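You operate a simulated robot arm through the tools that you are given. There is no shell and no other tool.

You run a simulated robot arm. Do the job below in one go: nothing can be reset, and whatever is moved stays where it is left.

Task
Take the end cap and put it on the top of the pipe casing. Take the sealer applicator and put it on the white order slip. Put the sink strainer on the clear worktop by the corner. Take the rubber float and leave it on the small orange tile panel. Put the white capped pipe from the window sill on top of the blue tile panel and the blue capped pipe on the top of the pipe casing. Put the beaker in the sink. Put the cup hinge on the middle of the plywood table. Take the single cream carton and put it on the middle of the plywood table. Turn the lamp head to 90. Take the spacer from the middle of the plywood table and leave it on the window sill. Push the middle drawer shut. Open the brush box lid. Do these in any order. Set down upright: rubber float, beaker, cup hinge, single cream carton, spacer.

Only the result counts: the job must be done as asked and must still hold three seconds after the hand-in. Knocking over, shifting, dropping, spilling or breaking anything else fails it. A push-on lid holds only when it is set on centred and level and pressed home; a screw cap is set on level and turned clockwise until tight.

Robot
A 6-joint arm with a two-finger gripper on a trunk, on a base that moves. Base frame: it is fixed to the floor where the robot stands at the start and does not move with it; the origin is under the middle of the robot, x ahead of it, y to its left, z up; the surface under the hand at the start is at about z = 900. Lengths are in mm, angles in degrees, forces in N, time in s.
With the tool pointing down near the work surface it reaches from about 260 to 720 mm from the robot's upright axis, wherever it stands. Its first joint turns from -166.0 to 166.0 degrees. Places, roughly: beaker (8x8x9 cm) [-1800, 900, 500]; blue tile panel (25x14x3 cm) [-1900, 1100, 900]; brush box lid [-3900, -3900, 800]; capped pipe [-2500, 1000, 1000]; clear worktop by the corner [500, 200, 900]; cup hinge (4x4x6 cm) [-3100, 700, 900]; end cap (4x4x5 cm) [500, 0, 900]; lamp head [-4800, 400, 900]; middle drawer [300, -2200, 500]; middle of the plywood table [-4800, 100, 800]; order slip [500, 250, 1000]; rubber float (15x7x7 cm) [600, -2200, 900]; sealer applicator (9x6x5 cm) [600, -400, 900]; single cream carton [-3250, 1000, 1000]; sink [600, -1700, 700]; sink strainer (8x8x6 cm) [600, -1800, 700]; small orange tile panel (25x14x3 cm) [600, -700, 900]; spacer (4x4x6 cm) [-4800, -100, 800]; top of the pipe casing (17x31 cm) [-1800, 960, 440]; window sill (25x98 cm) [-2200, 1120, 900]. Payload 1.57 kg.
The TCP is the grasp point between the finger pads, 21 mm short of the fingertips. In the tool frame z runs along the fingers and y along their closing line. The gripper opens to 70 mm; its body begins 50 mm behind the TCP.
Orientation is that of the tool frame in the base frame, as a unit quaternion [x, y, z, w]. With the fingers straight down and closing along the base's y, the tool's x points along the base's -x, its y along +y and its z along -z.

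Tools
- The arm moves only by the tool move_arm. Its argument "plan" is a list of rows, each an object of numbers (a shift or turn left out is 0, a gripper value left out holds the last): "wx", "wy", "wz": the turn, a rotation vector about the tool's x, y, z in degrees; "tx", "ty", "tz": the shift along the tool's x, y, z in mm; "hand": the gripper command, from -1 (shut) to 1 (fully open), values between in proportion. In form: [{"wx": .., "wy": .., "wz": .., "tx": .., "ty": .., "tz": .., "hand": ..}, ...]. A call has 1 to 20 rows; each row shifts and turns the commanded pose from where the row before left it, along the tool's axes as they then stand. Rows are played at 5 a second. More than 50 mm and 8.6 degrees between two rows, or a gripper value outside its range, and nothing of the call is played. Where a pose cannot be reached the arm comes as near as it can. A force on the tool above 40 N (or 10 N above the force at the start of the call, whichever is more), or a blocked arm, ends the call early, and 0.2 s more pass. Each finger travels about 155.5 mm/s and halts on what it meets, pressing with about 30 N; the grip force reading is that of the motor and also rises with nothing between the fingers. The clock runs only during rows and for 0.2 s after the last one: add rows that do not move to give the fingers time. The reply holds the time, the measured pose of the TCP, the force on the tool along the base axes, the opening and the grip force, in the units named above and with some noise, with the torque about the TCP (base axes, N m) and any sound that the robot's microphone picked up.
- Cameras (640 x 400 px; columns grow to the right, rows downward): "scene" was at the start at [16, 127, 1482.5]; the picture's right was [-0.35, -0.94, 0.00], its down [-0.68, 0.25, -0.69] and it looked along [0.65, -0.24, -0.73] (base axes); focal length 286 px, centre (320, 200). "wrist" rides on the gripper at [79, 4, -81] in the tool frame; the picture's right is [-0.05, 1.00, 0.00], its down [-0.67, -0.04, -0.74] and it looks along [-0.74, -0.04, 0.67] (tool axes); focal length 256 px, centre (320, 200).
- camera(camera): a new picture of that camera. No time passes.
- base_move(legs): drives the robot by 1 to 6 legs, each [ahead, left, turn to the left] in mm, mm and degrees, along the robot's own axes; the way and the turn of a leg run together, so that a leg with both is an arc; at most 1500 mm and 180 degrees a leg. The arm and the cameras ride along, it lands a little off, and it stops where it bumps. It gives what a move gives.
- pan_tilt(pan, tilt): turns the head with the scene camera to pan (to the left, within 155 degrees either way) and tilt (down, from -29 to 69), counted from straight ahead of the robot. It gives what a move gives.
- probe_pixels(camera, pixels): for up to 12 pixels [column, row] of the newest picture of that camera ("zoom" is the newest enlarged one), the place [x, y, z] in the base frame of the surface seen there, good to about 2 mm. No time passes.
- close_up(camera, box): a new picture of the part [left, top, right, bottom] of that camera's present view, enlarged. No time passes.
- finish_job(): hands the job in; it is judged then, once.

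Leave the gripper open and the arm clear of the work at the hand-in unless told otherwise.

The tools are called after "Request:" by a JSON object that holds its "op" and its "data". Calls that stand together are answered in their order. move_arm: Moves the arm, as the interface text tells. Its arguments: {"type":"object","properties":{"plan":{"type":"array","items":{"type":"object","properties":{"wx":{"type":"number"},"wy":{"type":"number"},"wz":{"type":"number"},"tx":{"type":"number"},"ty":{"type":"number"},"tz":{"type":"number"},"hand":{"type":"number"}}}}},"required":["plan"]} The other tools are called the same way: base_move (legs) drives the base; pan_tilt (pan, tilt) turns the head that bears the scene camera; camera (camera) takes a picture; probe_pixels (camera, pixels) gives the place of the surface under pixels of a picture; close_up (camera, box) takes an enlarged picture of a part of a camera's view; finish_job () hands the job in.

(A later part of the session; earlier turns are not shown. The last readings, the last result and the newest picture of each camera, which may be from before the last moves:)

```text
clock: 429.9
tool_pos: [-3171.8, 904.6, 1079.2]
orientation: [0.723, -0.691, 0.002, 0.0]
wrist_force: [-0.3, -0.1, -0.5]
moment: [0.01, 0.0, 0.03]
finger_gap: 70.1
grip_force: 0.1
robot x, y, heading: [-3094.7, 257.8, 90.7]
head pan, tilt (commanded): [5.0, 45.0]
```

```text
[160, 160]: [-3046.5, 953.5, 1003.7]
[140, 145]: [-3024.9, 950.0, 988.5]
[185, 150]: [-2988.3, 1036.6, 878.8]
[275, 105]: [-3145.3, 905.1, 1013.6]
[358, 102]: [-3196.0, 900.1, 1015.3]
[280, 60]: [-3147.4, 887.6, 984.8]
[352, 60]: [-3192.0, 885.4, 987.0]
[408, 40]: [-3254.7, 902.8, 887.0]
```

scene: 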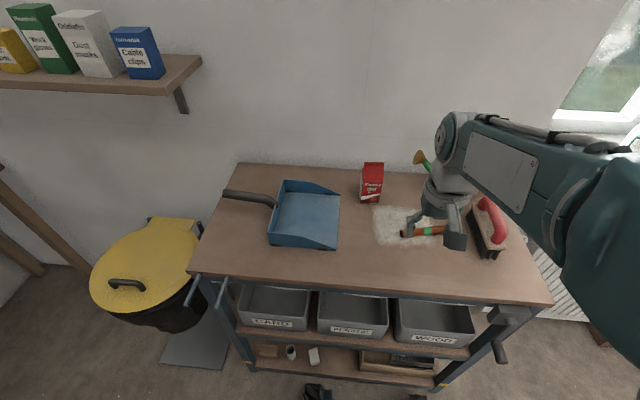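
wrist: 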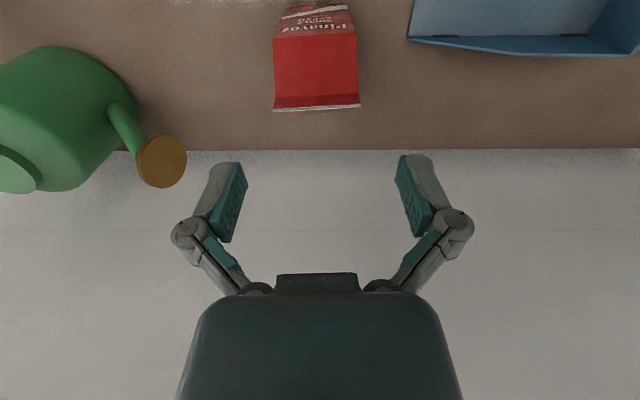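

Clear on both sides. Shift 1.5 mm, descend to z≈969, close.

Request:
{"op": "move_arm", "data": {"plan": [{"ty": -1.5}, {"tz": 40}, {"tz": 40}, {"tz": 20}, {"tz": 10}, {}, {"hand": -1}, {}, {}, {}]}}

Request:
{"op": "camera", "data": {"camera": "wrist"}}

```text
clock: 431.8
tool_pos: [-3169.4, 905.0, 979.5]
orientation: [0.723, -0.691, -0.005, -0.004]
wrist_force: [0.5, -4.2, 22.2]
moment: [-0.08, -0.03, 0.06]
finger_gap: 60.8
grip_force: 30.5
robot x, y, heading: [-3090.2, 258.8, 90.6]
head pan, tilt (commanded): [5.0, 45.0]
stopped in row 9: the force on the tool passed its limit at 40 N (the readings are from after the stop); the commanded pose is now the measured one
```

```text
taken
```

wrist: 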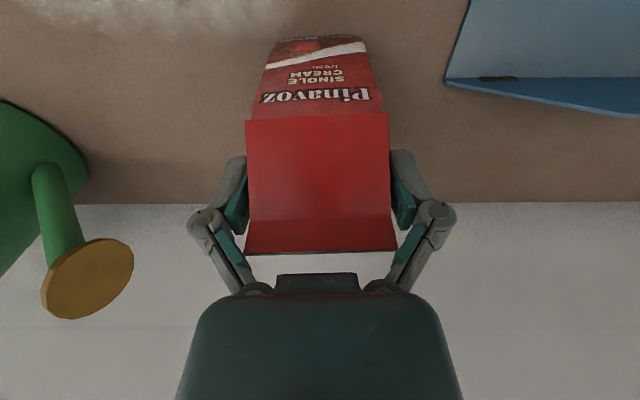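

The grip closed while the arm was still settling (z 979.5). I'll open, go 9 mm lower, let it settle, then close again for a deeper hold.

Request:
{"op": "move_arm", "data": {"plan": [{"hand": 1}, {}, {}, {"tz": 5}, {"tz": 4}, {}, {}, {}]}}

Request:
{"op": "camera", "data": {"camera": "wrist"}}

```text
clock: 433.0
tool_pos: [-3170.3, 907.9, 976.1]
orientation: [0.723, -0.691, -0.008, -0.007]
wrist_force: [2.0, -3.4, 11.3]
moment: [0.0, 0.11, 0.0]
finger_gap: 70.5
grip_force: 0.0
robot x, y, heading: [-3094.6, 257.6, 90.7]
head pan, tilt (commanded): [5.0, 45.0]
stopped in row 5: the force on the tool passed its limit at 44 N (the readings are from after the stop); the commanded pose is now the measured one
```

```text
taken
```

wrist: 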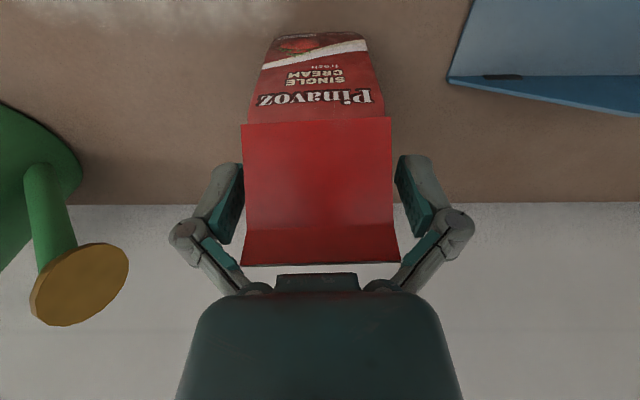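

With fingers open, the hand body touches the carton's ridge at about z 977, so ~980 is the lowest. I'll rise 4 mm, level the 1.2° pitch, and close there gently.

Request:
{"op": "move_arm", "data": {"plan": [{"tz": -4}, {"wy": 1.2}, {"tx": 3}, {}, {}, {}]}}

Request:
{"op": "camera", "data": {"camera": "wrist"}}

Request:
{"op": "close_up", "data": {"camera": "scene", "box": [320, 120, 440, 240]}}

```text
clock: 434.4
tool_pos: [-3169.8, 904.1, 978.2]
orientation: [0.723, -0.691, 0.002, 0.001]
wrist_force: [0.2, -0.5, 0.2]
moment: [0.01, 0.01, -0.04]
finger_gap: 69.7
grip_force: 0.0
robot x, y, heading: [-3089.6, 260.0, 90.8]
head pan, tilt (commanded): [5.0, 45.0]
```

```text
taken
```

wrist: 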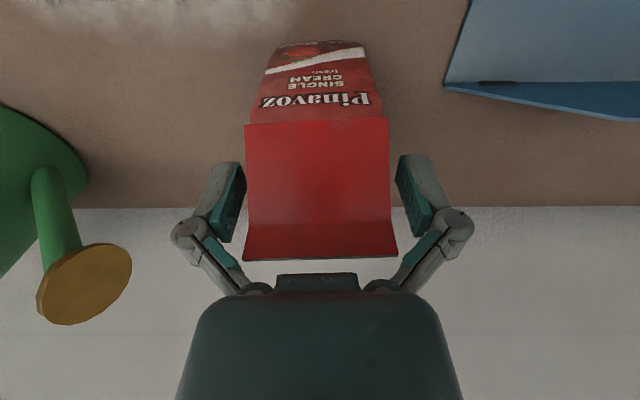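

```text
3.33 times, centred on (380, 180) of scene
```

zoom: 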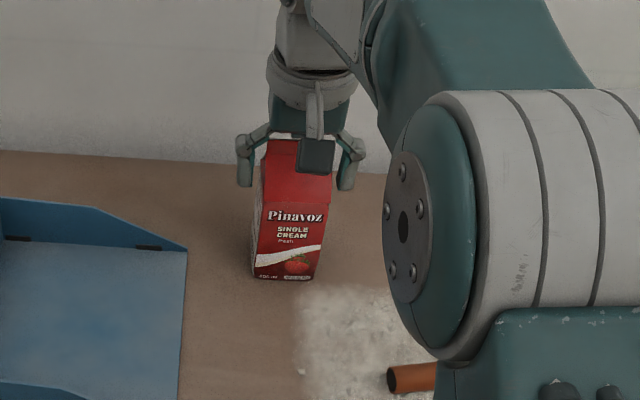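

Settled with no force. Closing gradually now.

Request:
{"op": "move_arm", "data": {"plan": [{"hand": 0.8}, {"hand": 0.74}, {"hand": 0.7}, {"hand": 0.5}, {"hand": -1}, {}, {}]}}

Request:
{"op": "camera", "data": {"camera": "wrist"}}

```text
clock: 436.0
tool_pos: [-3170.6, 905.0, 979.8]
orientation: [0.723, -0.691, -0.002, -0.001]
wrist_force: [-0.8, 6.9, 33.5]
moment: [-0.12, 0.0, 0.03]
finger_gap: 59.1
grip_force: 29.9
robot x, y, heading: [-3090.3, 258.3, 90.6]
head pan, tilt (commanded): [5.0, 45.0]
```

```text
taken
```

wrist: 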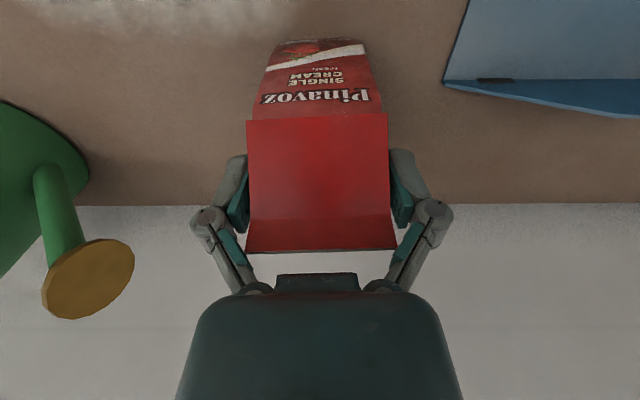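

Gripped at 59.1 mm. Lifting gently to test.

Request:
{"op": "move_arm", "data": {"plan": [{"tz": -3}, {"tz": -5}, {"tz": -10}, {"tz": -10}, {}, {}]}}

Request:
{"op": "camera", "data": {"camera": "wrist"}}

Request:
{"op": "close_up", "data": {"camera": "scene", "box": [320, 120, 440, 240]}}

```text
clock: 437.4
tool_pos: [-3171.7, 905.2, 1006.4]
orientation: [0.723, -0.691, 0.002, 0.001]
wrist_force: [0.3, -0.3, -3.8]
moment: [-0.01, -0.02, 0.03]
finger_gap: 56.7
grip_force: 29.9
robot x, y, heading: [-3093.7, 255.5, 90.6]
head pan, tilt (commanded): [5.0, 45.0]
```

```text
taken
```

wrist: 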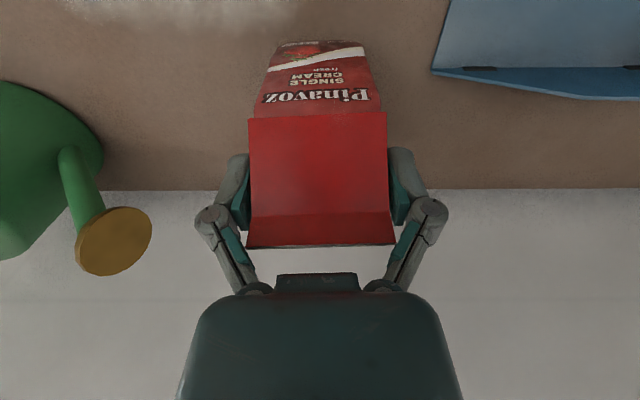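

```text
3.33 times, centred on (380, 180) of scene
```

zoom: 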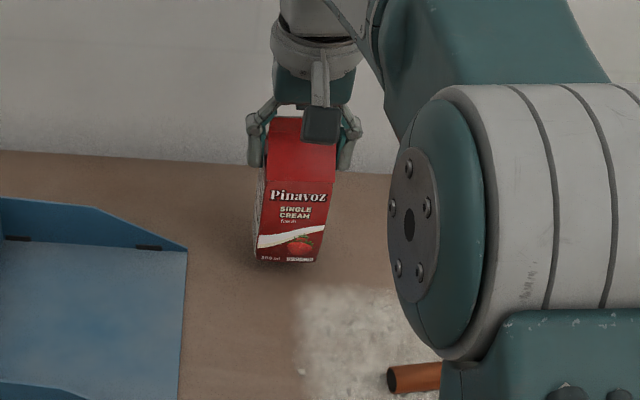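

Holding (3.8 N weight). Raise ~100 mm, retract, and drive back to the plywood table by the same route.

Request:
{"op": "move_arm", "data": {"plan": [{"tz": -25}, {"tz": -30}, {"tz": -30}, {"tz": -20}, {"tx": 35}, {"tx": 35}, {"tx": 35}, {"tx": 35}, {"tx": 30}, {}]}}

Request:
{"op": "base_move", "data": {"legs": [[-575, 0, 0], [0, 0, 89.3], [600, -420, 0], [470, 0, 0]]}}

Request:
{"op": "camera", "data": {"camera": "wrist"}}

Request:
{"op": "pan_tilt", "data": {"pan": 0, "tilt": 42}}

Request:
{"op": "camera", "data": {"camera": "scene"}}

```text
clock: 439.6
tool_pos: [-3162.7, 735.7, 1113.1]
orientation: [0.722, -0.691, 0.002, 0.001]
wrist_force: [1.4, 0.6, -2.9]
moment: [0.0, 0.02, -0.02]
finger_gap: 56.9
grip_force: 30.1
robot x, y, heading: [-3092.6, 256.9, 90.5]
head pan, tilt (commanded): [5.0, 45.0]
```

```text
clock: 452.8
tool_pos: [-4644.4, -0.9, 1113.4]
orientation: [1.0, 0.028, 0.002, 0.0]
wrist_force: [-0.6, 0.4, -2.7]
moment: [0.01, 0.03, 0.0]
finger_gap: 56.8
grip_force: 30.2
robot x, y, heading: [-4170.8, 76.0, -178.6]
head pan, tilt (commanded): [5.0, 45.0]
```

```text
taken
```

wrist: 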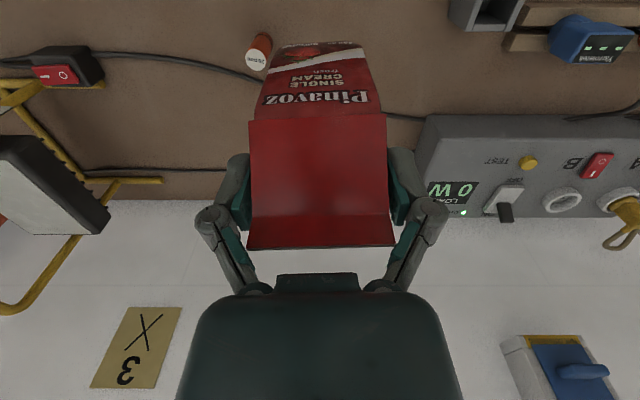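

```text
clock: 453.5
tool_pos: [-4643.6, 0.2, 1111.2]
orientation: [1.0, 0.028, 0.002, 0.0]
wrist_force: [0.0, -0.2, -3.2]
moment: [0.02, 0.0, -0.01]
finger_gap: 56.4
grip_force: 29.8
robot x, y, heading: [-4170.7, 75.5, -178.8]
head pan, tilt (commanded): [0.0, 42.0]
```

```text
taken
```

scene: 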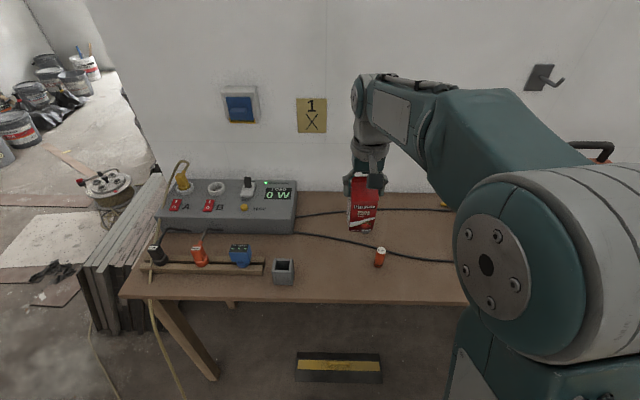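

Base forward 50 mm, then carry the carton over (−4815,140).

Request:
{"op": "base_move", "data": {"legs": [[50, 0, 0]]}}

Request:
{"op": "move_arm", "data": {"plan": [{"tx": -22.6, "ty": -29.6}, {"tx": -22.6, "ty": -29.6}, {"tx": -22.6, "ty": -29.6}, {"tx": -22.6, "ty": -29.6}, {"tx": -22.6, "ty": -29.4}, {}, {}]}}

Request:
{"op": "camera", "data": {"camera": "wrist"}}

Request:
{"op": "camera", "data": {"camera": "scene"}}

```text
clock: 454.4
tool_pos: [-4694.2, -2.3, 1112.8]
orientation: [1.0, 0.028, 0.002, 0.001]
wrist_force: [0.3, -0.9, -3.7]
moment: [0.04, 0.01, -0.01]
finger_gap: 56.8
grip_force: 30.1
robot x, y, heading: [-4220.7, 75.3, -179.1]
head pan, tilt (commanded): [0.0, 42.0]
```

```text
clock: 456.0
tool_pos: [-4815.4, 140.9, 1111.3]
orientation: [1.0, 0.028, 0.002, 0.001]
wrist_force: [1.2, -0.8, -2.1]
moment: [0.02, -0.01, 0.03]
finger_gap: 56.8
grip_force: 30.1
robot x, y, heading: [-4217.5, 72.4, -178.9]
head pan, tilt (commanded): [0.0, 42.0]
```

```text
taken
```

wrist: 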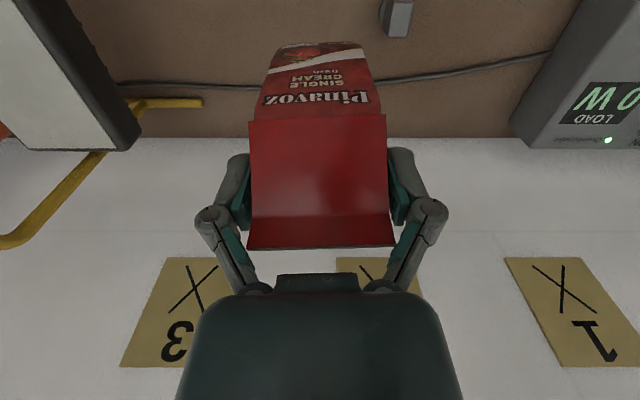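

```text
taken
```

scene: 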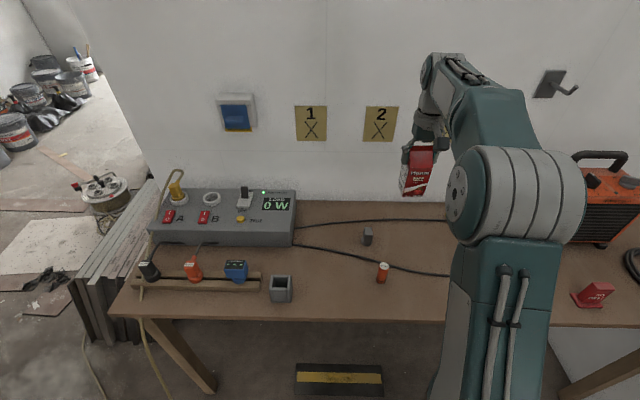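

Checking the lamp panel's nearest edge and hinge position with probes.

Request:
{"op": "probe_pixels", "data": {"camera": "wrist", "pixels": [[130, 140], [100, 90], [60, 100], [200, 103], [395, 15], [395, 30], [300, 45], [140, 85], [450, 75]]}}

```text
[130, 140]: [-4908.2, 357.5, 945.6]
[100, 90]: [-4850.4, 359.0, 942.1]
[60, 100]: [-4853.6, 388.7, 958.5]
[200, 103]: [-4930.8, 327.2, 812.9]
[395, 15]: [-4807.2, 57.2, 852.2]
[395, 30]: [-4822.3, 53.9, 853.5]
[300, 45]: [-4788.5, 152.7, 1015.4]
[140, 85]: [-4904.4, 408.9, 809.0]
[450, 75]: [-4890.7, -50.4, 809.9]
```

Carton's bottom is ≈98–100 mm below the TCP. Descending toward z≈908.

Request:
{"op": "move_arm", "data": {"plan": [{"tz": 35}, {"tz": 40}, {"tz": 40}, {"tz": 40}, {"tz": 25}, {"tz": 15}, {"tz": 7}, {}, {}]}}

Request:
{"op": "camera", "data": {"camera": "wrist"}}

Request:
{"op": "close_up", "data": {"camera": "scene", "box": [330, 130, 490, 290]}}

```text
clock: 458.0
tool_pos: [-4813.3, 140.7, 910.6]
orientation: [1.0, 0.028, 0.002, 0.001]
wrist_force: [0.0, 0.0, -2.2]
moment: [0.03, 0.0, -0.04]
finger_gap: 57.0
grip_force: 29.9
robot x, y, heading: [-4221.3, 73.4, -178.9]
head pan, tilt (commanded): [0.0, 42.0]
```

```text
taken
```

wrist: 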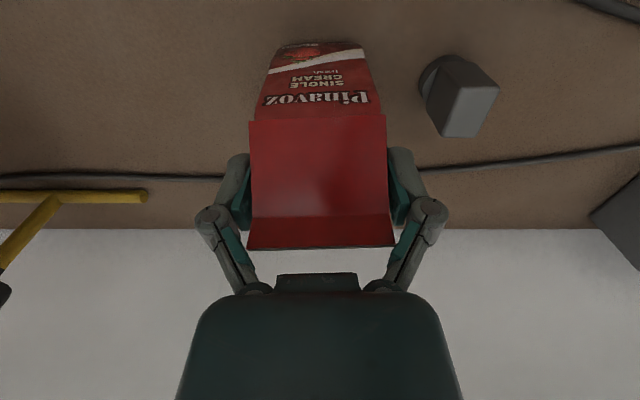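

```text
2.50 times, centred on (410, 210) of scene
```

zoom: 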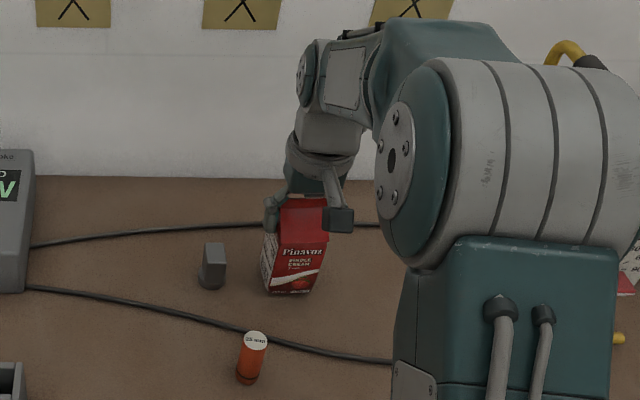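

Good position. Lowering in small steps to contact.

Request:
{"op": "move_arm", "data": {"plan": [{"tz": 4}, {"tz": 2}, {"tz": 2}, {}, {}]}}

```text
clock: 459.2
tool_pos: [-4813.9, 141.1, 903.2]
orientation: [1.0, 0.028, 0.002, 0.002]
wrist_force: [0.0, 0.2, -3.7]
moment: [0.03, 0.01, 0.0]
finger_gap: 56.7
grip_force: 29.8
robot x, y, heading: [-4216.9, 75.1, -178.9]
head pan, tilt (commanded): [0.0, 42.0]
```

Request:
{"op": "move_arm", "data": {"plan": [{"tz": 1.5}, {"tz": 1.5}, {}, {}]}}

```text
clock: 460.2
tool_pos: [-4814.0, 139.5, 901.7]
orientation: [1.0, 0.028, -0.002, 0.0]
wrist_force: [-4.8, 2.2, 34.3]
moment: [0.14, -0.54, 0.06]
finger_gap: 56.8
grip_force: 30.0
robot x, y, heading: [-4218.8, 76.9, -178.8]
head pan, tilt (commanded): [0.0, 42.0]
```

Contact (34 N). Easing 1.2 mm, opening slowly, and rising.

Request:
{"op": "move_arm", "data": {"plan": [{"tz": -1.2}, {}, {"hand": 0.75}, {"hand": 1}, {}, {}]}}

Request:
{"op": "move_arm", "data": {"plan": [{"tz": -10}, {"tz": -20}, {"tz": -40}, {"tz": -40}, {"tz": -40}, {}]}}

Request:
{"op": "camera", "data": {"camera": "wrist"}}

Request:
{"op": "camera", "data": {"camera": "scene"}}

```text
clock: 461.6
tool_pos: [-4813.0, 140.9, 900.8]
orientation: [1.0, 0.029, 0.002, 0.001]
wrist_force: [0.6, 0.0, 0.3]
moment: [0.0, 0.0, 0.0]
finger_gap: 69.8
grip_force: 0.0
robot x, y, heading: [-4218.0, 76.1, -178.7]
head pan, tilt (commanded): [0.0, 42.0]
```

```text
clock: 463.0
tool_pos: [-4815.0, 142.8, 1051.2]
orientation: [1.0, 0.027, 0.002, 0.001]
wrist_force: [0.2, -0.5, 0.0]
moment: [0.0, 0.02, 0.01]
finger_gap: 69.9
grip_force: 0.1
robot x, y, heading: [-4215.2, 71.3, -178.6]
head pan, tilt (commanded): [0.0, 42.0]
```

```text
taken
```

wrist: 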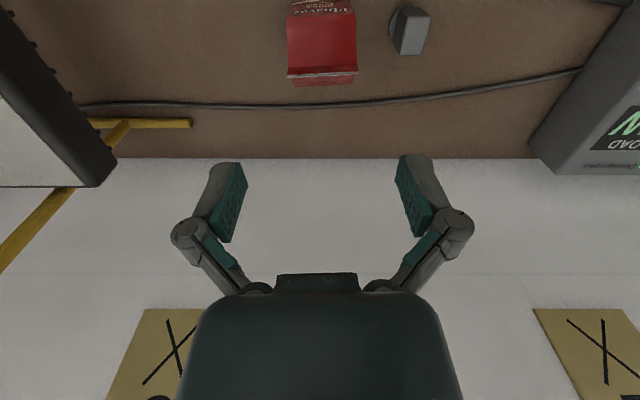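

```text
taken
```

scene: 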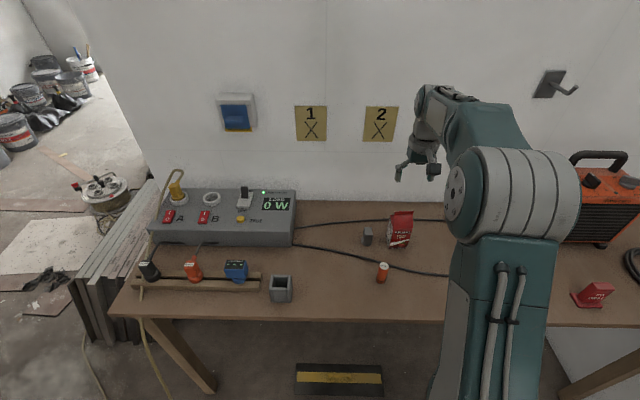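

Carton and hinge stand on the table. Last: the brush box at about (−3900,−3900). Retract, back off, and look left (toward −y).

Request:
{"op": "move_arm", "data": {"plan": [{"tz": -40}, {"tx": 40}, {"tx": 40}, {"tx": 40}, {"tx": 40}, {"ty": 30}, {}]}}

Request:
{"op": "base_move", "data": {"legs": [[-250, 200, 0]]}}

Request:
{"op": "pan_tilt", "data": {"pan": 75, "tilt": 28}}

Request:
{"op": "camera", "data": {"camera": "scene"}}

Request:
{"op": "pan_tilt", "data": {"pan": 115, "tilt": 25}}

Request:
{"op": "camera", "data": {"camera": "scene"}}

```text
clock: 464.6
tool_pos: [-4653.9, 119.6, 1090.6]
orientation: [1.0, 0.028, 0.002, 0.0]
wrist_force: [0.2, 0.4, -0.5]
moment: [0.02, 0.03, 0.01]
finger_gap: 70.0
grip_force: 0.2
robot x, y, heading: [-4220.9, 73.4, -178.6]
head pan, tilt (commanded): [0.0, 42.0]
```

```text
clock: 466.7
tool_pos: [-4403.0, -74.3, 1091.7]
orientation: [0.999, 0.032, 0.002, 0.0]
wrist_force: [0.3, 0.4, -0.1]
moment: [0.01, -0.01, 0.02]
finger_gap: 70.1
grip_force: 0.1
robot x, y, heading: [-3966.9, -116.7, -178.3]
head pan, tilt (commanded): [0.0, 42.0]
```

```text
clock: 468.2
tool_pos: [-4402.6, -75.4, 1093.0]
orientation: [1.0, 0.031, 0.002, 0.0]
wrist_force: [0.7, -0.6, -0.5]
moment: [-0.01, -0.03, 0.01]
finger_gap: 70.4
grip_force: 0.1
robot x, y, heading: [-3966.5, -121.6, -178.4]
head pan, tilt (commanded): [75.0, 28.0]
```

```text
taken
```

scene: 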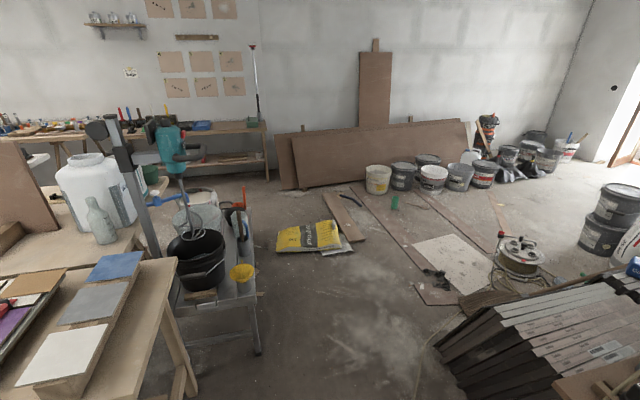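

```text
clock: 469.3
tool_pos: [-4402.0, -75.3, 1091.1]
orientation: [1.0, 0.03, 0.002, 0.0]
wrist_force: [0.3, 0.7, 0.0]
moment: [-0.07, 0.03, 0.01]
finger_gap: 70.1
grip_force: 0.1
robot x, y, heading: [-3967.9, -120.4, -178.4]
head pan, tilt (commanded): [115.0, 25.0]
```

```text
taken
```

scene: 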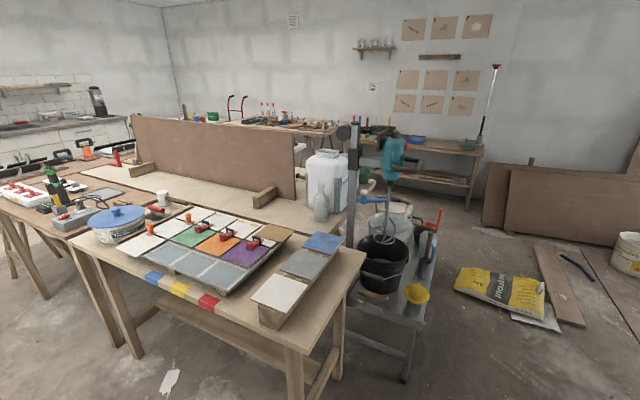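

Probing the route: stand edge, bag, plank, bench end.

Request:
{"op": "probe_pixels", "data": {"camera": "scene", "pixels": [[405, 375], [435, 250], [460, 285], [500, 280], [540, 300], [560, 285], [475, 155], [465, 208], [417, 139], [440, 180], [505, 240], [345, 370]]}}

Request:
{"op": "close_up", "data": {"camera": "scene", "box": [340, 100, 500, 220]}}

```text
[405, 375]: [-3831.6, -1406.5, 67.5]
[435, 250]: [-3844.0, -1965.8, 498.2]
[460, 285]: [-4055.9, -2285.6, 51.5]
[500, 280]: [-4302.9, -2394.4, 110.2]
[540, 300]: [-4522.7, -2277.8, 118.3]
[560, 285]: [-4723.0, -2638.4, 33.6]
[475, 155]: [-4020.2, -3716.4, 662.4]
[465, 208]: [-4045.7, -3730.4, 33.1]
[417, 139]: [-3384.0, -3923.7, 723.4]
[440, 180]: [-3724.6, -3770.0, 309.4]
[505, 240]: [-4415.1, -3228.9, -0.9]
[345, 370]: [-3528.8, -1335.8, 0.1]
```

```text
3.33 times, centred on (420, 160) of scene
```

zoom: 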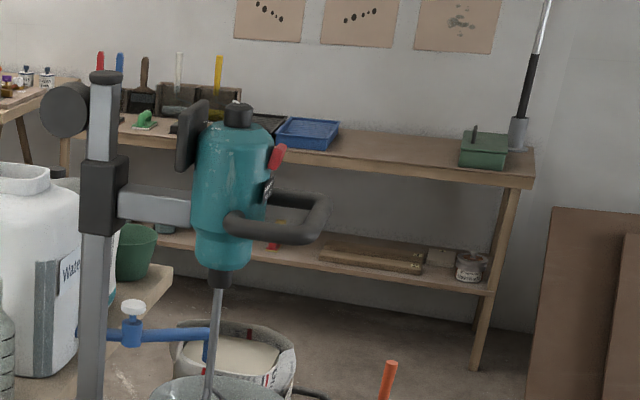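

The green box at about px (469,144) on the bench's right end is the brush box. I'll turn left 90° to face −y and drive to about (−4080,−800), keeping clear of the rope, then look ahead.

Request:
{"op": "base_move", "data": {"legs": [[0, 0, 88.4], [680, -110, 0]]}}

Request:
{"op": "pan_tilt", "data": {"pan": 5, "tilt": 35}}

Request:
{"op": "camera", "data": {"camera": "scene"}}

```text
clock: 476.8
tool_pos: [-4117.3, -1228.5, 1091.8]
orientation: [0.689, 0.725, 0.002, -0.001]
wrist_force: [0.3, -0.4, 0.4]
moment: [-0.03, 0.03, -0.02]
finger_gap: 70.0
grip_force: 0.0
robot x, y, heading: [-4069.8, -796.9, -88.8]
head pan, tilt (commanded): [115.0, 25.0]
```

```text
clock: 478.7
tool_pos: [-4116.8, -1228.9, 1092.5]
orientation: [0.688, 0.725, 0.001, -0.001]
wrist_force: [0.4, 0.9, -0.1]
moment: [-0.02, -0.01, -0.02]
finger_gap: 70.0
grip_force: 0.0
robot x, y, heading: [-4071.0, -795.7, -89.2]
head pan, tilt (commanded): [5.0, 35.0]
```

```text
taken
```

scene: 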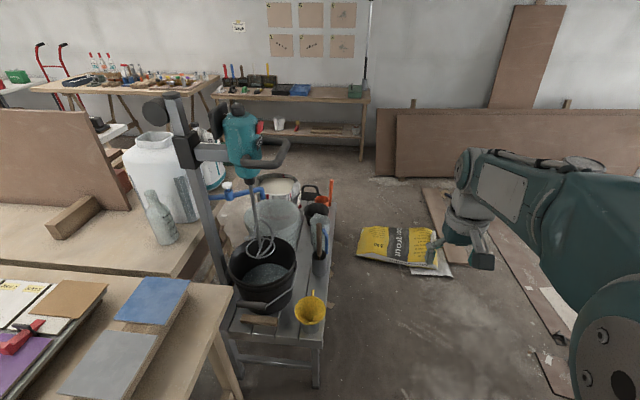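

Request:
{"op": "probe_pixels", "data": {"camera": "scene", "pixels": [[322, 340], [328, 270], [333, 190], [358, 255], [362, 230], [345, 180], [330, 215], [320, 385], [360, 160], [445, 275], [300, 150], [355, 93]]}}

Request:
{"op": "close_up", "data": {"camera": "scene", "box": [200, 60, 440, 290]}}

```text
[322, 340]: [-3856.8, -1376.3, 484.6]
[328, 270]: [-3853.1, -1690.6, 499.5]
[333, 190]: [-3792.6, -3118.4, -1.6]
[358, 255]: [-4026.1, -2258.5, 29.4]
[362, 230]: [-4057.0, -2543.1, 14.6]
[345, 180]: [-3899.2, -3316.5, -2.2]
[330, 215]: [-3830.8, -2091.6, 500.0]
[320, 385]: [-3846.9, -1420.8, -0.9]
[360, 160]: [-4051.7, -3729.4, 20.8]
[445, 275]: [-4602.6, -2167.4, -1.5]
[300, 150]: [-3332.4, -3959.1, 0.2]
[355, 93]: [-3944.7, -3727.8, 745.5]
```

```text
1.74 times, centred on (320, 175) of scene
```

zoom: 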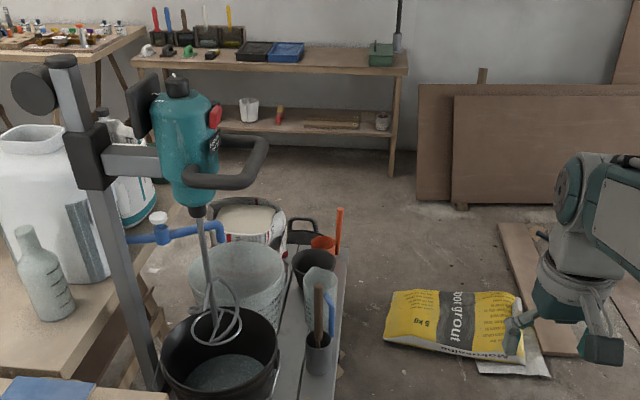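

The bag and stand leave no gap wide enough for my base here. I'll go around: back up, turn to +x, drive to the kitchen aisle and approach along the far side. First back up and turn.

Request:
{"op": "base_move", "data": {"legs": [[-480, 0, -1], [0, 0, 90], [1500, 0, 0], [1500, 0, 0]]}}

Request:
{"op": "pan_tilt", "data": {"pan": -60, "tilt": 25}}

Request:
{"op": "camera", "data": {"camera": "scene"}}

```text
clock: 499.5
tool_pos: [-645.9, -278.9, 1092.4]
orientation: [-0.021, 1.0, -0.001, -0.002]
wrist_force: [-0.5, 0.4, 0.6]
moment: [0.0, -0.02, -0.01]
finger_gap: 70.0
grip_force: 0.0
robot x, y, heading: [-1077.8, -226.5, 0.3]
head pan, tilt (commanded): [5.0, 35.0]
```

```text
clock: 500.8
tool_pos: [-646.6, -279.1, 1092.1]
orientation: [-0.021, 1.0, 0.0, -0.001]
wrist_force: [-0.4, 0.0, -0.6]
moment: [0.0, -0.02, 0.01]
finger_gap: 69.8
grip_force: 0.1
robot x, y, heading: [-1079.8, -225.4, 0.4]
head pan, tilt (commanded): [-60.0, 25.0]
```

```text
taken
```

scene: 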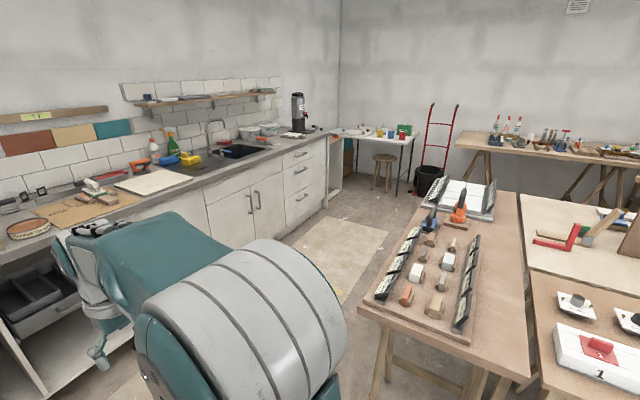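

Drawers shut and the float on its panel are visible. Continue: forward 680, slide right 1400 + 700 to y≈−2330, and look.

Request:
{"op": "base_move", "data": {"legs": [[680, 0, 0], [0, -1400, 0], [0, -700, 0]]}}

Request:
{"op": "pan_tilt", "data": {"pan": -110, "tilt": 25}}

Request:
{"op": "camera", "data": {"camera": "scene"}}

Request:
{"op": "pan_tilt", "data": {"pan": -150, "tilt": 25}}

Request:
{"op": "camera", "data": {"camera": "scene"}}

```text
clock: 514.5
tool_pos: [90.5, -2342.3, 1092.2]
orientation: [-0.036, 0.999, -0.001, 0.0]
wrist_force: [0.6, 0.5, 0.3]
moment: [-0.02, -0.03, -0.01]
finger_gap: 69.7
grip_force: 0.0
robot x, y, heading: [-341.9, -2304.0, 2.0]
head pan, tilt (commanded): [-60.0, 25.0]
```

```text
clock: 515.7
tool_pos: [91.0, -2343.7, 1091.9]
orientation: [-0.035, 0.999, 0.0, -0.001]
wrist_force: [0.0, 0.3, -0.2]
moment: [0.01, -0.01, -0.02]
finger_gap: 70.2
grip_force: 0.0
robot x, y, heading: [-341.5, -2305.1, 2.1]
head pan, tilt (commanded): [-110.0, 25.0]
```

```text
taken
```

scene: 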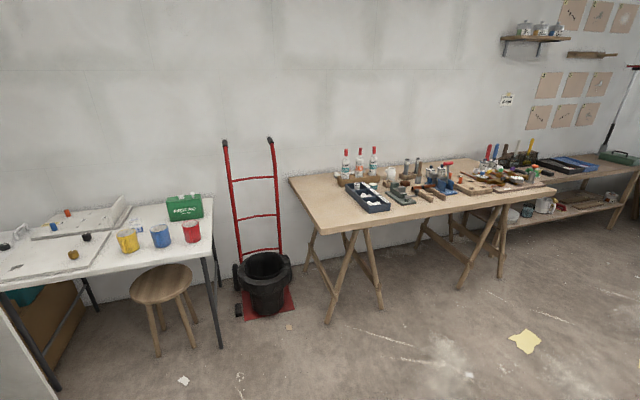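

```text
clock: 516.8
tool_pos: [90.2, -2345.5, 1092.7]
orientation: [-0.035, 0.999, 0.0, -0.001]
wrist_force: [-0.2, -0.2, 1.2]
moment: [-0.03, 0.0, -0.01]
finger_gap: 70.0
grip_force: 0.1
robot x, y, heading: [-342.3, -2304.3, 1.9]
head pan, tilt (commanded): [-150.0, 25.0]
```

```text
taken
```

scene: 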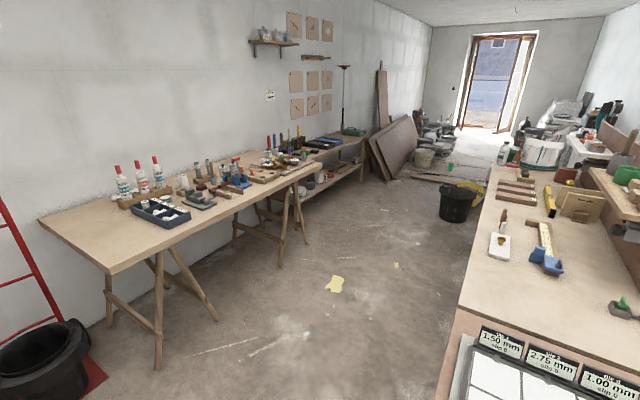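

A wide corridor leads to the green brush box (352,132). Probing corridor limits.

Request:
{"op": "probe_pixels", "data": {"camera": "scene", "pixels": [[158, 365], [215, 315], [280, 262], [305, 238], [335, 283], [460, 215], [440, 205], [470, 330], [352, 132], [362, 180], [397, 265], [475, 250]]}}

Request:
{"op": "close_up", "data": {"camera": "scene", "box": [260, 90, 500, 240]}}

```text
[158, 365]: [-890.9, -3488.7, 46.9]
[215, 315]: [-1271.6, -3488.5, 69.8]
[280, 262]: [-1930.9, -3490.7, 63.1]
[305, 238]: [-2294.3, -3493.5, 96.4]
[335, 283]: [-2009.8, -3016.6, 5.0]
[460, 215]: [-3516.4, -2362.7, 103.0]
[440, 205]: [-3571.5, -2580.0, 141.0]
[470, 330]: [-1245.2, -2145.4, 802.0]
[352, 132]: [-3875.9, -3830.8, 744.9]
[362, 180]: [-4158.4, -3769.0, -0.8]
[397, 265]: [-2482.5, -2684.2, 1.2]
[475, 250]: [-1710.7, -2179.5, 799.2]
```

```text
2.67 times, centred on (380, 165) of scene
```

zoom: 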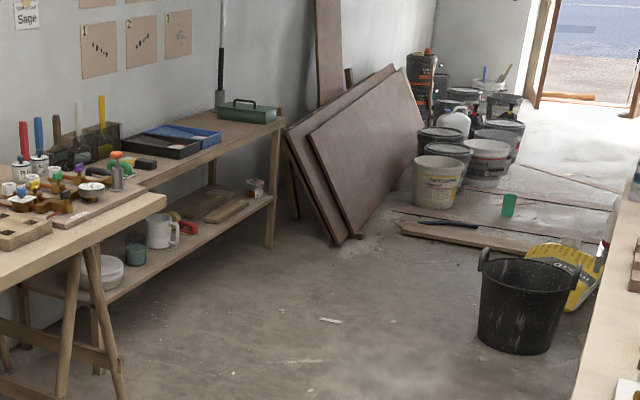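

Corridor is y≈−3490…−2180. I'll turn right 90°, then slide along −x at y≈−2620, passing the yellow paper and the bucket.

Request:
{"op": "base_move", "data": {"legs": [[0, 0, -92], [310, 0, 0], [0, -1450, 0], [0, -1380, 0]]}}

Request:
{"op": "pan_tilt", "data": {"pan": -50, "tilt": 35}}

Request:
{"op": "camera", "data": {"camera": "scene"}}

```text
clock: 536.2
tool_pos: [-3227.5, -3101.1, 1092.7]
orientation: [0.676, 0.737, 0.001, -0.001]
wrist_force: [0.3, -0.3, -0.4]
moment: [-0.01, -0.02, 0.0]
finger_gap: 69.8
grip_force: 0.0
robot x, y, heading: [-3194.4, -2667.7, -87.0]
head pan, tilt (commanded): [-150.0, 25.0]
```

```text
clock: 538.0
tool_pos: [-3228.4, -3101.2, 1092.6]
orientation: [0.676, 0.737, 0.002, -0.003]
wrist_force: [-0.5, 0.2, 0.3]
moment: [-0.04, -0.01, -0.04]
finger_gap: 69.9
grip_force: 0.1
robot x, y, heading: [-3197.1, -2661.9, -86.9]
head pan, tilt (commanded): [-50.0, 35.0]
```

```text
taken
```

scene: 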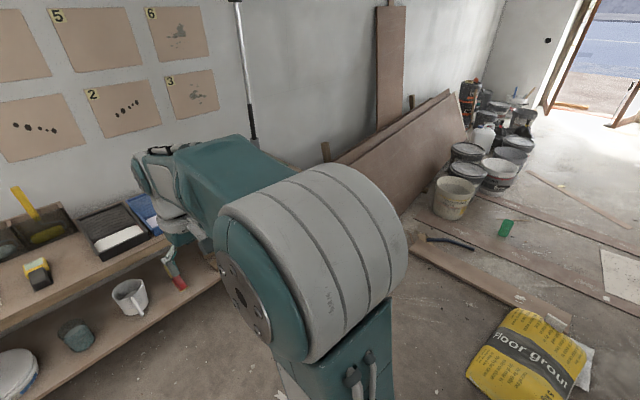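

Next: straighten heading, forward 350, slide right 680 to face the brush box.

Request:
{"op": "base_move", "data": {"legs": [[0, 0, -3], [350, 0, 0], [0, -660, 0]]}}

Request:
{"op": "pan_tilt", "data": {"pan": 0, "tilt": 42}}

Request:
{"op": "camera", "data": {"camera": "scene"}}

Request:
{"op": "camera", "data": {"camera": "wrist"}}

```text
clock: 543.9
tool_pos: [-3898.3, -3451.3, 1091.5]
orientation: [0.692, 0.722, 0.0, -0.002]
wrist_force: [0.1, -0.6, -0.3]
moment: [-0.02, 0.01, -0.01]
finger_gap: 69.9
grip_force: 0.0
robot x, y, heading: [-3848.7, -3018.2, -89.7]
head pan, tilt (commanded): [-50.0, 35.0]
```

```text
clock: 545.1
tool_pos: [-3900.1, -3451.6, 1091.9]
orientation: [0.692, 0.722, 0.001, -0.001]
wrist_force: [-0.2, 0.9, 0.5]
moment: [0.03, 0.0, -0.03]
finger_gap: 69.9
grip_force: 0.1
robot x, y, heading: [-3845.9, -3017.1, -89.7]
head pan, tilt (commanded): [0.0, 42.0]
```

```text
taken
```

scene: 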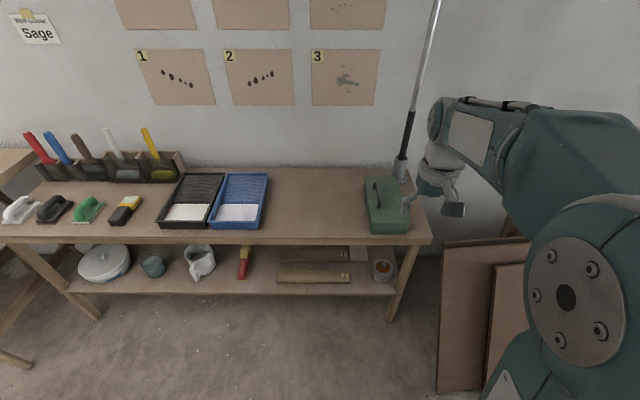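

```text
taken
```

wrist: 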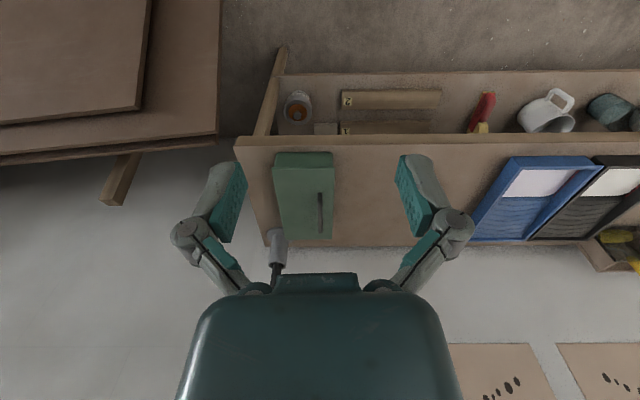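

Now the green box with a handle bar is at scene (388,203). Zooming and probing.

Request:
{"op": "close_up", "data": {"camera": "scene", "box": [340, 160, 440, 250]}}

Request:
{"op": "close_up", "data": {"camera": "wrist", "box": [240, 130, 400, 280]}}

Request:
{"op": "probe_pixels", "data": {"camera": "wrist", "pixels": [[276, 158], [332, 156], [285, 236], [330, 236], [319, 215], [320, 195], [300, 200], [300, 165], [310, 160], [275, 180], [350, 200], [275, 240]]}}

```text
4.44 times, centred on (390, 205) of scene
```

zoom: 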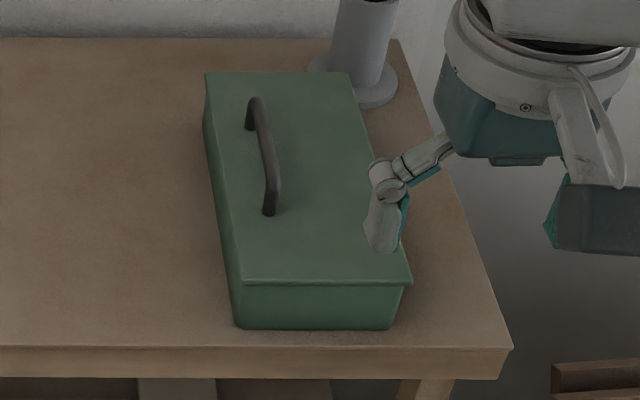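

```text
2.67 times, centred on (320, 205) of wrist
```

zoom: 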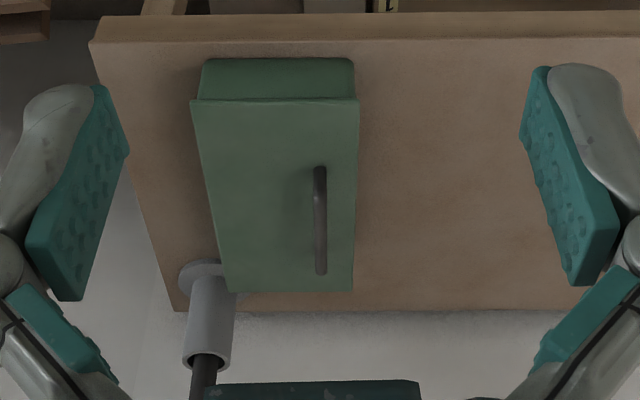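

```text
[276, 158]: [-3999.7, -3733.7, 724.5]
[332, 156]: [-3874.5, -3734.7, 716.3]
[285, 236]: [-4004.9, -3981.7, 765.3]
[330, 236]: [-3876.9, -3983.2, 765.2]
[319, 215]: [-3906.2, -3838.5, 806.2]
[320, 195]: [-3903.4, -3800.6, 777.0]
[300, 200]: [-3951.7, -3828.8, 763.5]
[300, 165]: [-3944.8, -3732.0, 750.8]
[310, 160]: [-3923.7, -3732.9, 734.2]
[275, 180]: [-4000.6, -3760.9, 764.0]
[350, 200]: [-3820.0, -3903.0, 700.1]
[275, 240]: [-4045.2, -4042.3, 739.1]
```

The box: x −4003…−3873, y −3733…−3983, lid top z 765; handle bar along y at x≈−3905, top z≈806, off-centre to the left, so the hinge is likely along the right edge (x≈−4003). Driving 300 mm closer and looking again.

Request:
{"op": "base_move", "data": {"legs": [[300, 0, 0]]}}

Request:
{"op": "camera", "data": {"camera": "wrist"}}

Request:
{"op": "camera", "data": {"camera": "scene"}}

```text
clock: 547.1
tool_pos: [-3895.7, -3754.5, 1092.5]
orientation: [0.691, 0.723, 0.002, -0.001]
wrist_force: [0.9, -0.9, 0.1]
moment: [0.03, 0.0, -0.03]
finger_gap: 70.2
grip_force: 0.1
robot x, y, heading: [-3844.2, -3325.6, -89.3]
head pan, tilt (commanded): [0.0, 42.0]
```

```text
taken
```

wrist: 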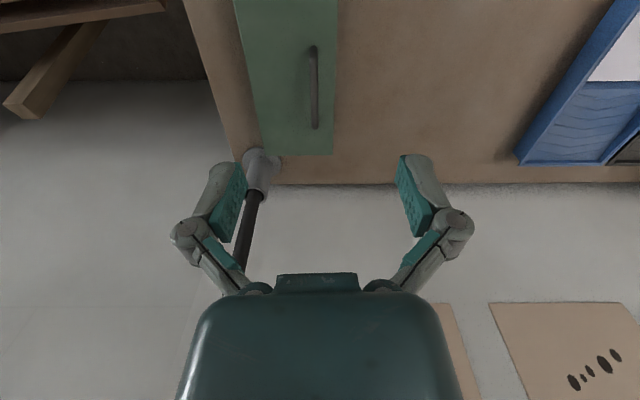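

```text
taken
```

scene: 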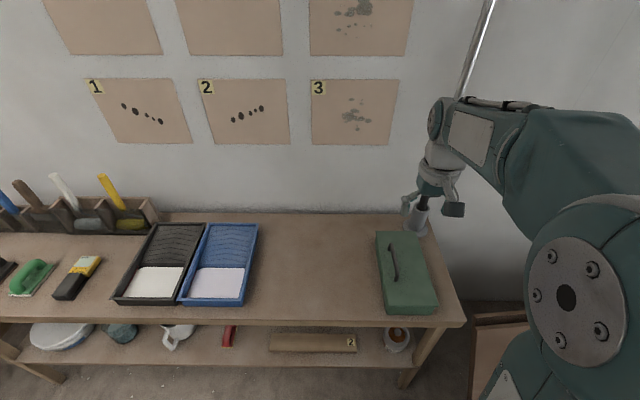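

Request:
{"op": "close_up", "data": {"camera": "scene", "box": [360, 210, 460, 330]}}

Request:
{"op": "probe_pixels", "data": {"camera": "zoom", "pixels": [[170, 130], [215, 135], [200, 105], [215, 155], [235, 230], [225, 185], [190, 95], [245, 245], [180, 200], [330, 200], [260, 300], [130, 150]]}}

Request:
{"op": "close_up", "data": {"camera": "wrist", "box": [220, 0, 360, 200]}}

```text
3.33 times, centred on (410, 270) of scene
```

zoom: 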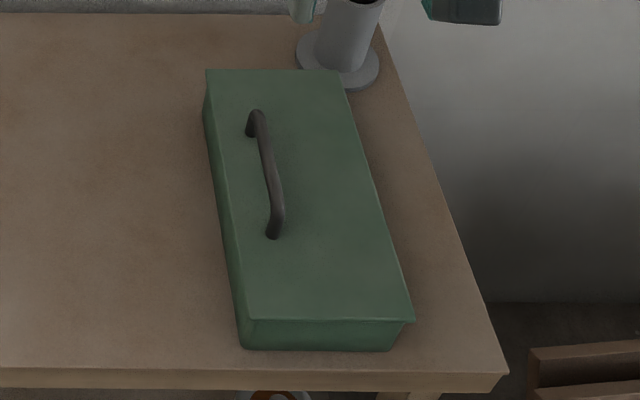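

```text
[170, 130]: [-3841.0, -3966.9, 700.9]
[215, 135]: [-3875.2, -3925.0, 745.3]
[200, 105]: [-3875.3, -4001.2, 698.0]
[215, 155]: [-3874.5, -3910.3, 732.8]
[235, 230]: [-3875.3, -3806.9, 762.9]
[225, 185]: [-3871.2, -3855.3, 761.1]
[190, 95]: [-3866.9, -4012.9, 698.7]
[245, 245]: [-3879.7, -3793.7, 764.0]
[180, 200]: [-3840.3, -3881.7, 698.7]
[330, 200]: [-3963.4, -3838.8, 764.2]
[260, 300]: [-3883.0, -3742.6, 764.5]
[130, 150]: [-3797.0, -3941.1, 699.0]
```

```text
2.00 times, centred on (290, 100) of wrist
```

zoom: 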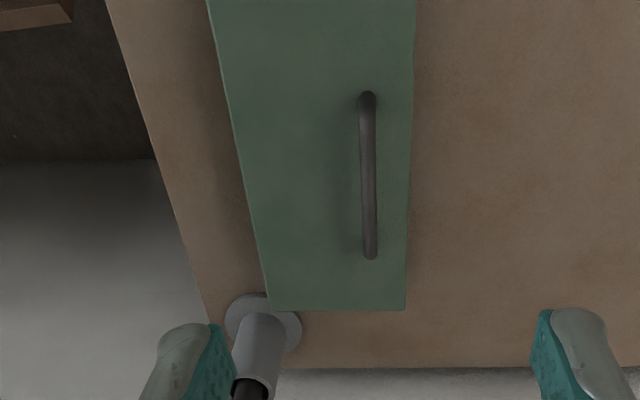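

Request:
{"op": "probe_pixels", "data": {"camera": "zoom", "pixels": [[368, 110], [369, 150], [370, 190], [371, 230], [368, 97], [371, 250], [340, 180], [230, 100], [410, 100], [275, 300], [403, 300], [260, 300]]}}

Request:
{"op": "close_up", "data": {"camera": "scene", "box": [375, 230, 415, 290]}}

Request:
{"op": "probe_pixels", "data": {"camera": "zoom", "pixels": [[265, 100], [305, 200], [335, 300], [335, 320], [275, 130], [320, 250]]}}

```text
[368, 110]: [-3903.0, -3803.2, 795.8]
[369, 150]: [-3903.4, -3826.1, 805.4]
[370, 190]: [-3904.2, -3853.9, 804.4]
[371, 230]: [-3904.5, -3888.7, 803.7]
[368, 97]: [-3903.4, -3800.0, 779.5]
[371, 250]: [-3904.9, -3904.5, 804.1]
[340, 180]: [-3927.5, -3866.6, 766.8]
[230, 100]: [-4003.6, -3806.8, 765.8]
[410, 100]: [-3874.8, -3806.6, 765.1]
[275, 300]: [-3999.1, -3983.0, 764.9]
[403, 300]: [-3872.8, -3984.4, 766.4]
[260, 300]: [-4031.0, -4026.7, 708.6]
```

```text
6.67 times, centred on (395, 260) of scene
```

zoom: 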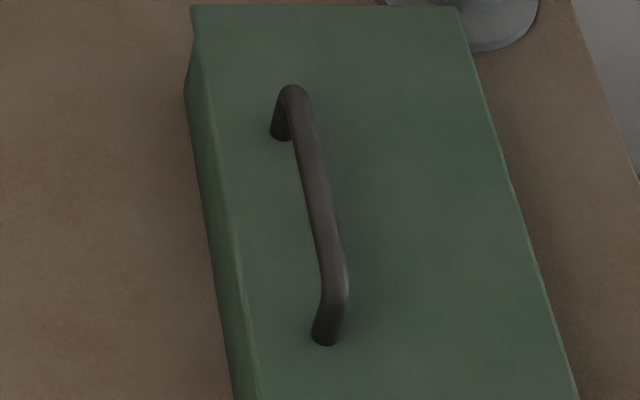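

```text
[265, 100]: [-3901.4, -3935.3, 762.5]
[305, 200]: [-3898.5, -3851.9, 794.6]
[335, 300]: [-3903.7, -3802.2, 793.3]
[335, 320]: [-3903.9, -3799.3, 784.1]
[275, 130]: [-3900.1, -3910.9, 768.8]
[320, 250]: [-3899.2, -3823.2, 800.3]
```

Handle bar: x≈−3904, y −3800…−3910, centre z≈800. Aligning yaw (+2.6°), moving above it, and descending to z≈890 to check.

Request:
{"op": "move_arm", "data": {"plan": [{"wz": 2.6}, {"tx": -33.5, "ty": -2.8}, {"tx": -33.5, "ty": -2.8}, {"tx": -33.5, "ty": -2.7}, {"tz": 40}, {"tz": 40}, {"tz": 40}, {"tz": 40}, {"tz": 40}, {}, {}]}}

Request:
{"op": "camera", "data": {"camera": "wrist"}}

```text
clock: 549.5
tool_pos: [-3904.3, -3855.4, 892.3]
orientation: [0.707, 0.707, 0.001, -0.002]
wrist_force: [-0.5, -0.8, -0.4]
moment: [0.02, 0.0, -0.02]
finger_gap: 70.1
grip_force: 0.1
robot x, y, heading: [-3845.1, -3319.4, -89.2]
head pan, tilt (commanded): [0.0, 42.0]
```

```text
taken
```

wrist: 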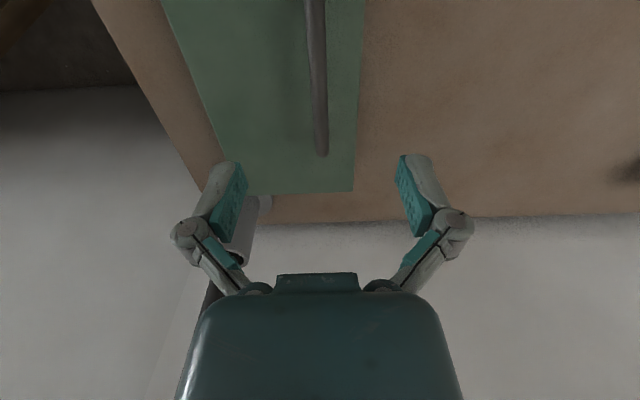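

Bar centred (u≈318). Narrow to 40 mm, descend to z≈805, close.

Request:
{"op": "move_arm", "data": {"plan": [{"hand": 0.14}, {"tz": 35}, {"tz": 30}, {"tz": 15}, {"tz": 7}, {}, {}, {"hand": -1}, {}, {}, {}]}}

Request:
{"op": "camera", "data": {"camera": "wrist"}}

Request:
{"op": "close_up", "data": {"camera": "scene", "box": [350, 190, 470, 330]}}

```text
clock: 551.9
tool_pos: [-3904.2, -3855.1, 804.8]
orientation: [0.707, 0.707, 0.002, 0.0]
wrist_force: [-6.1, 1.5, 7.8]
moment: [-0.09, 0.02, 0.01]
finger_gap: 11.3
grip_force: 32.4
robot x, y, heading: [-3847.0, -3323.0, -89.3]
head pan, tilt (commanded): [0.0, 42.0]
```

```text
taken
```

wrist: 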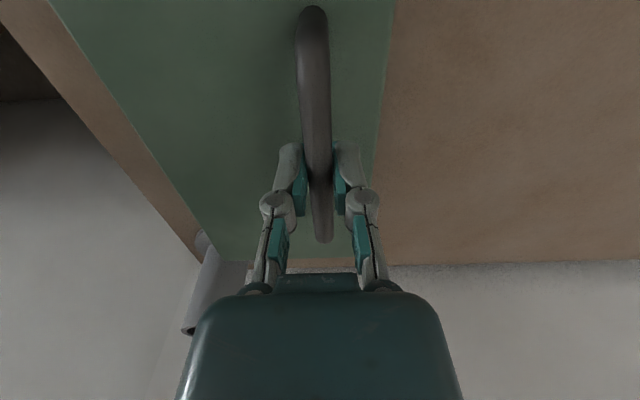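

```text
2.86 times, centred on (410, 260) of scene
```

zoom: 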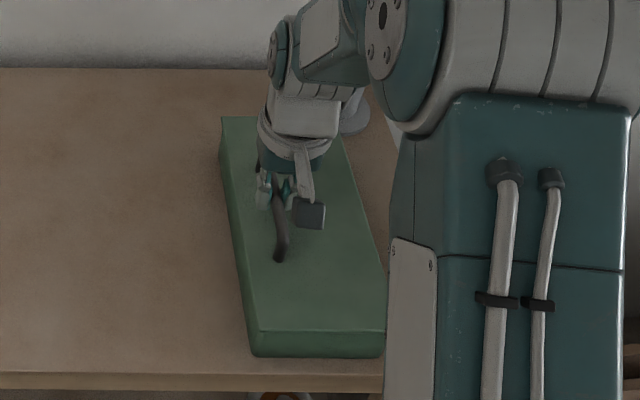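

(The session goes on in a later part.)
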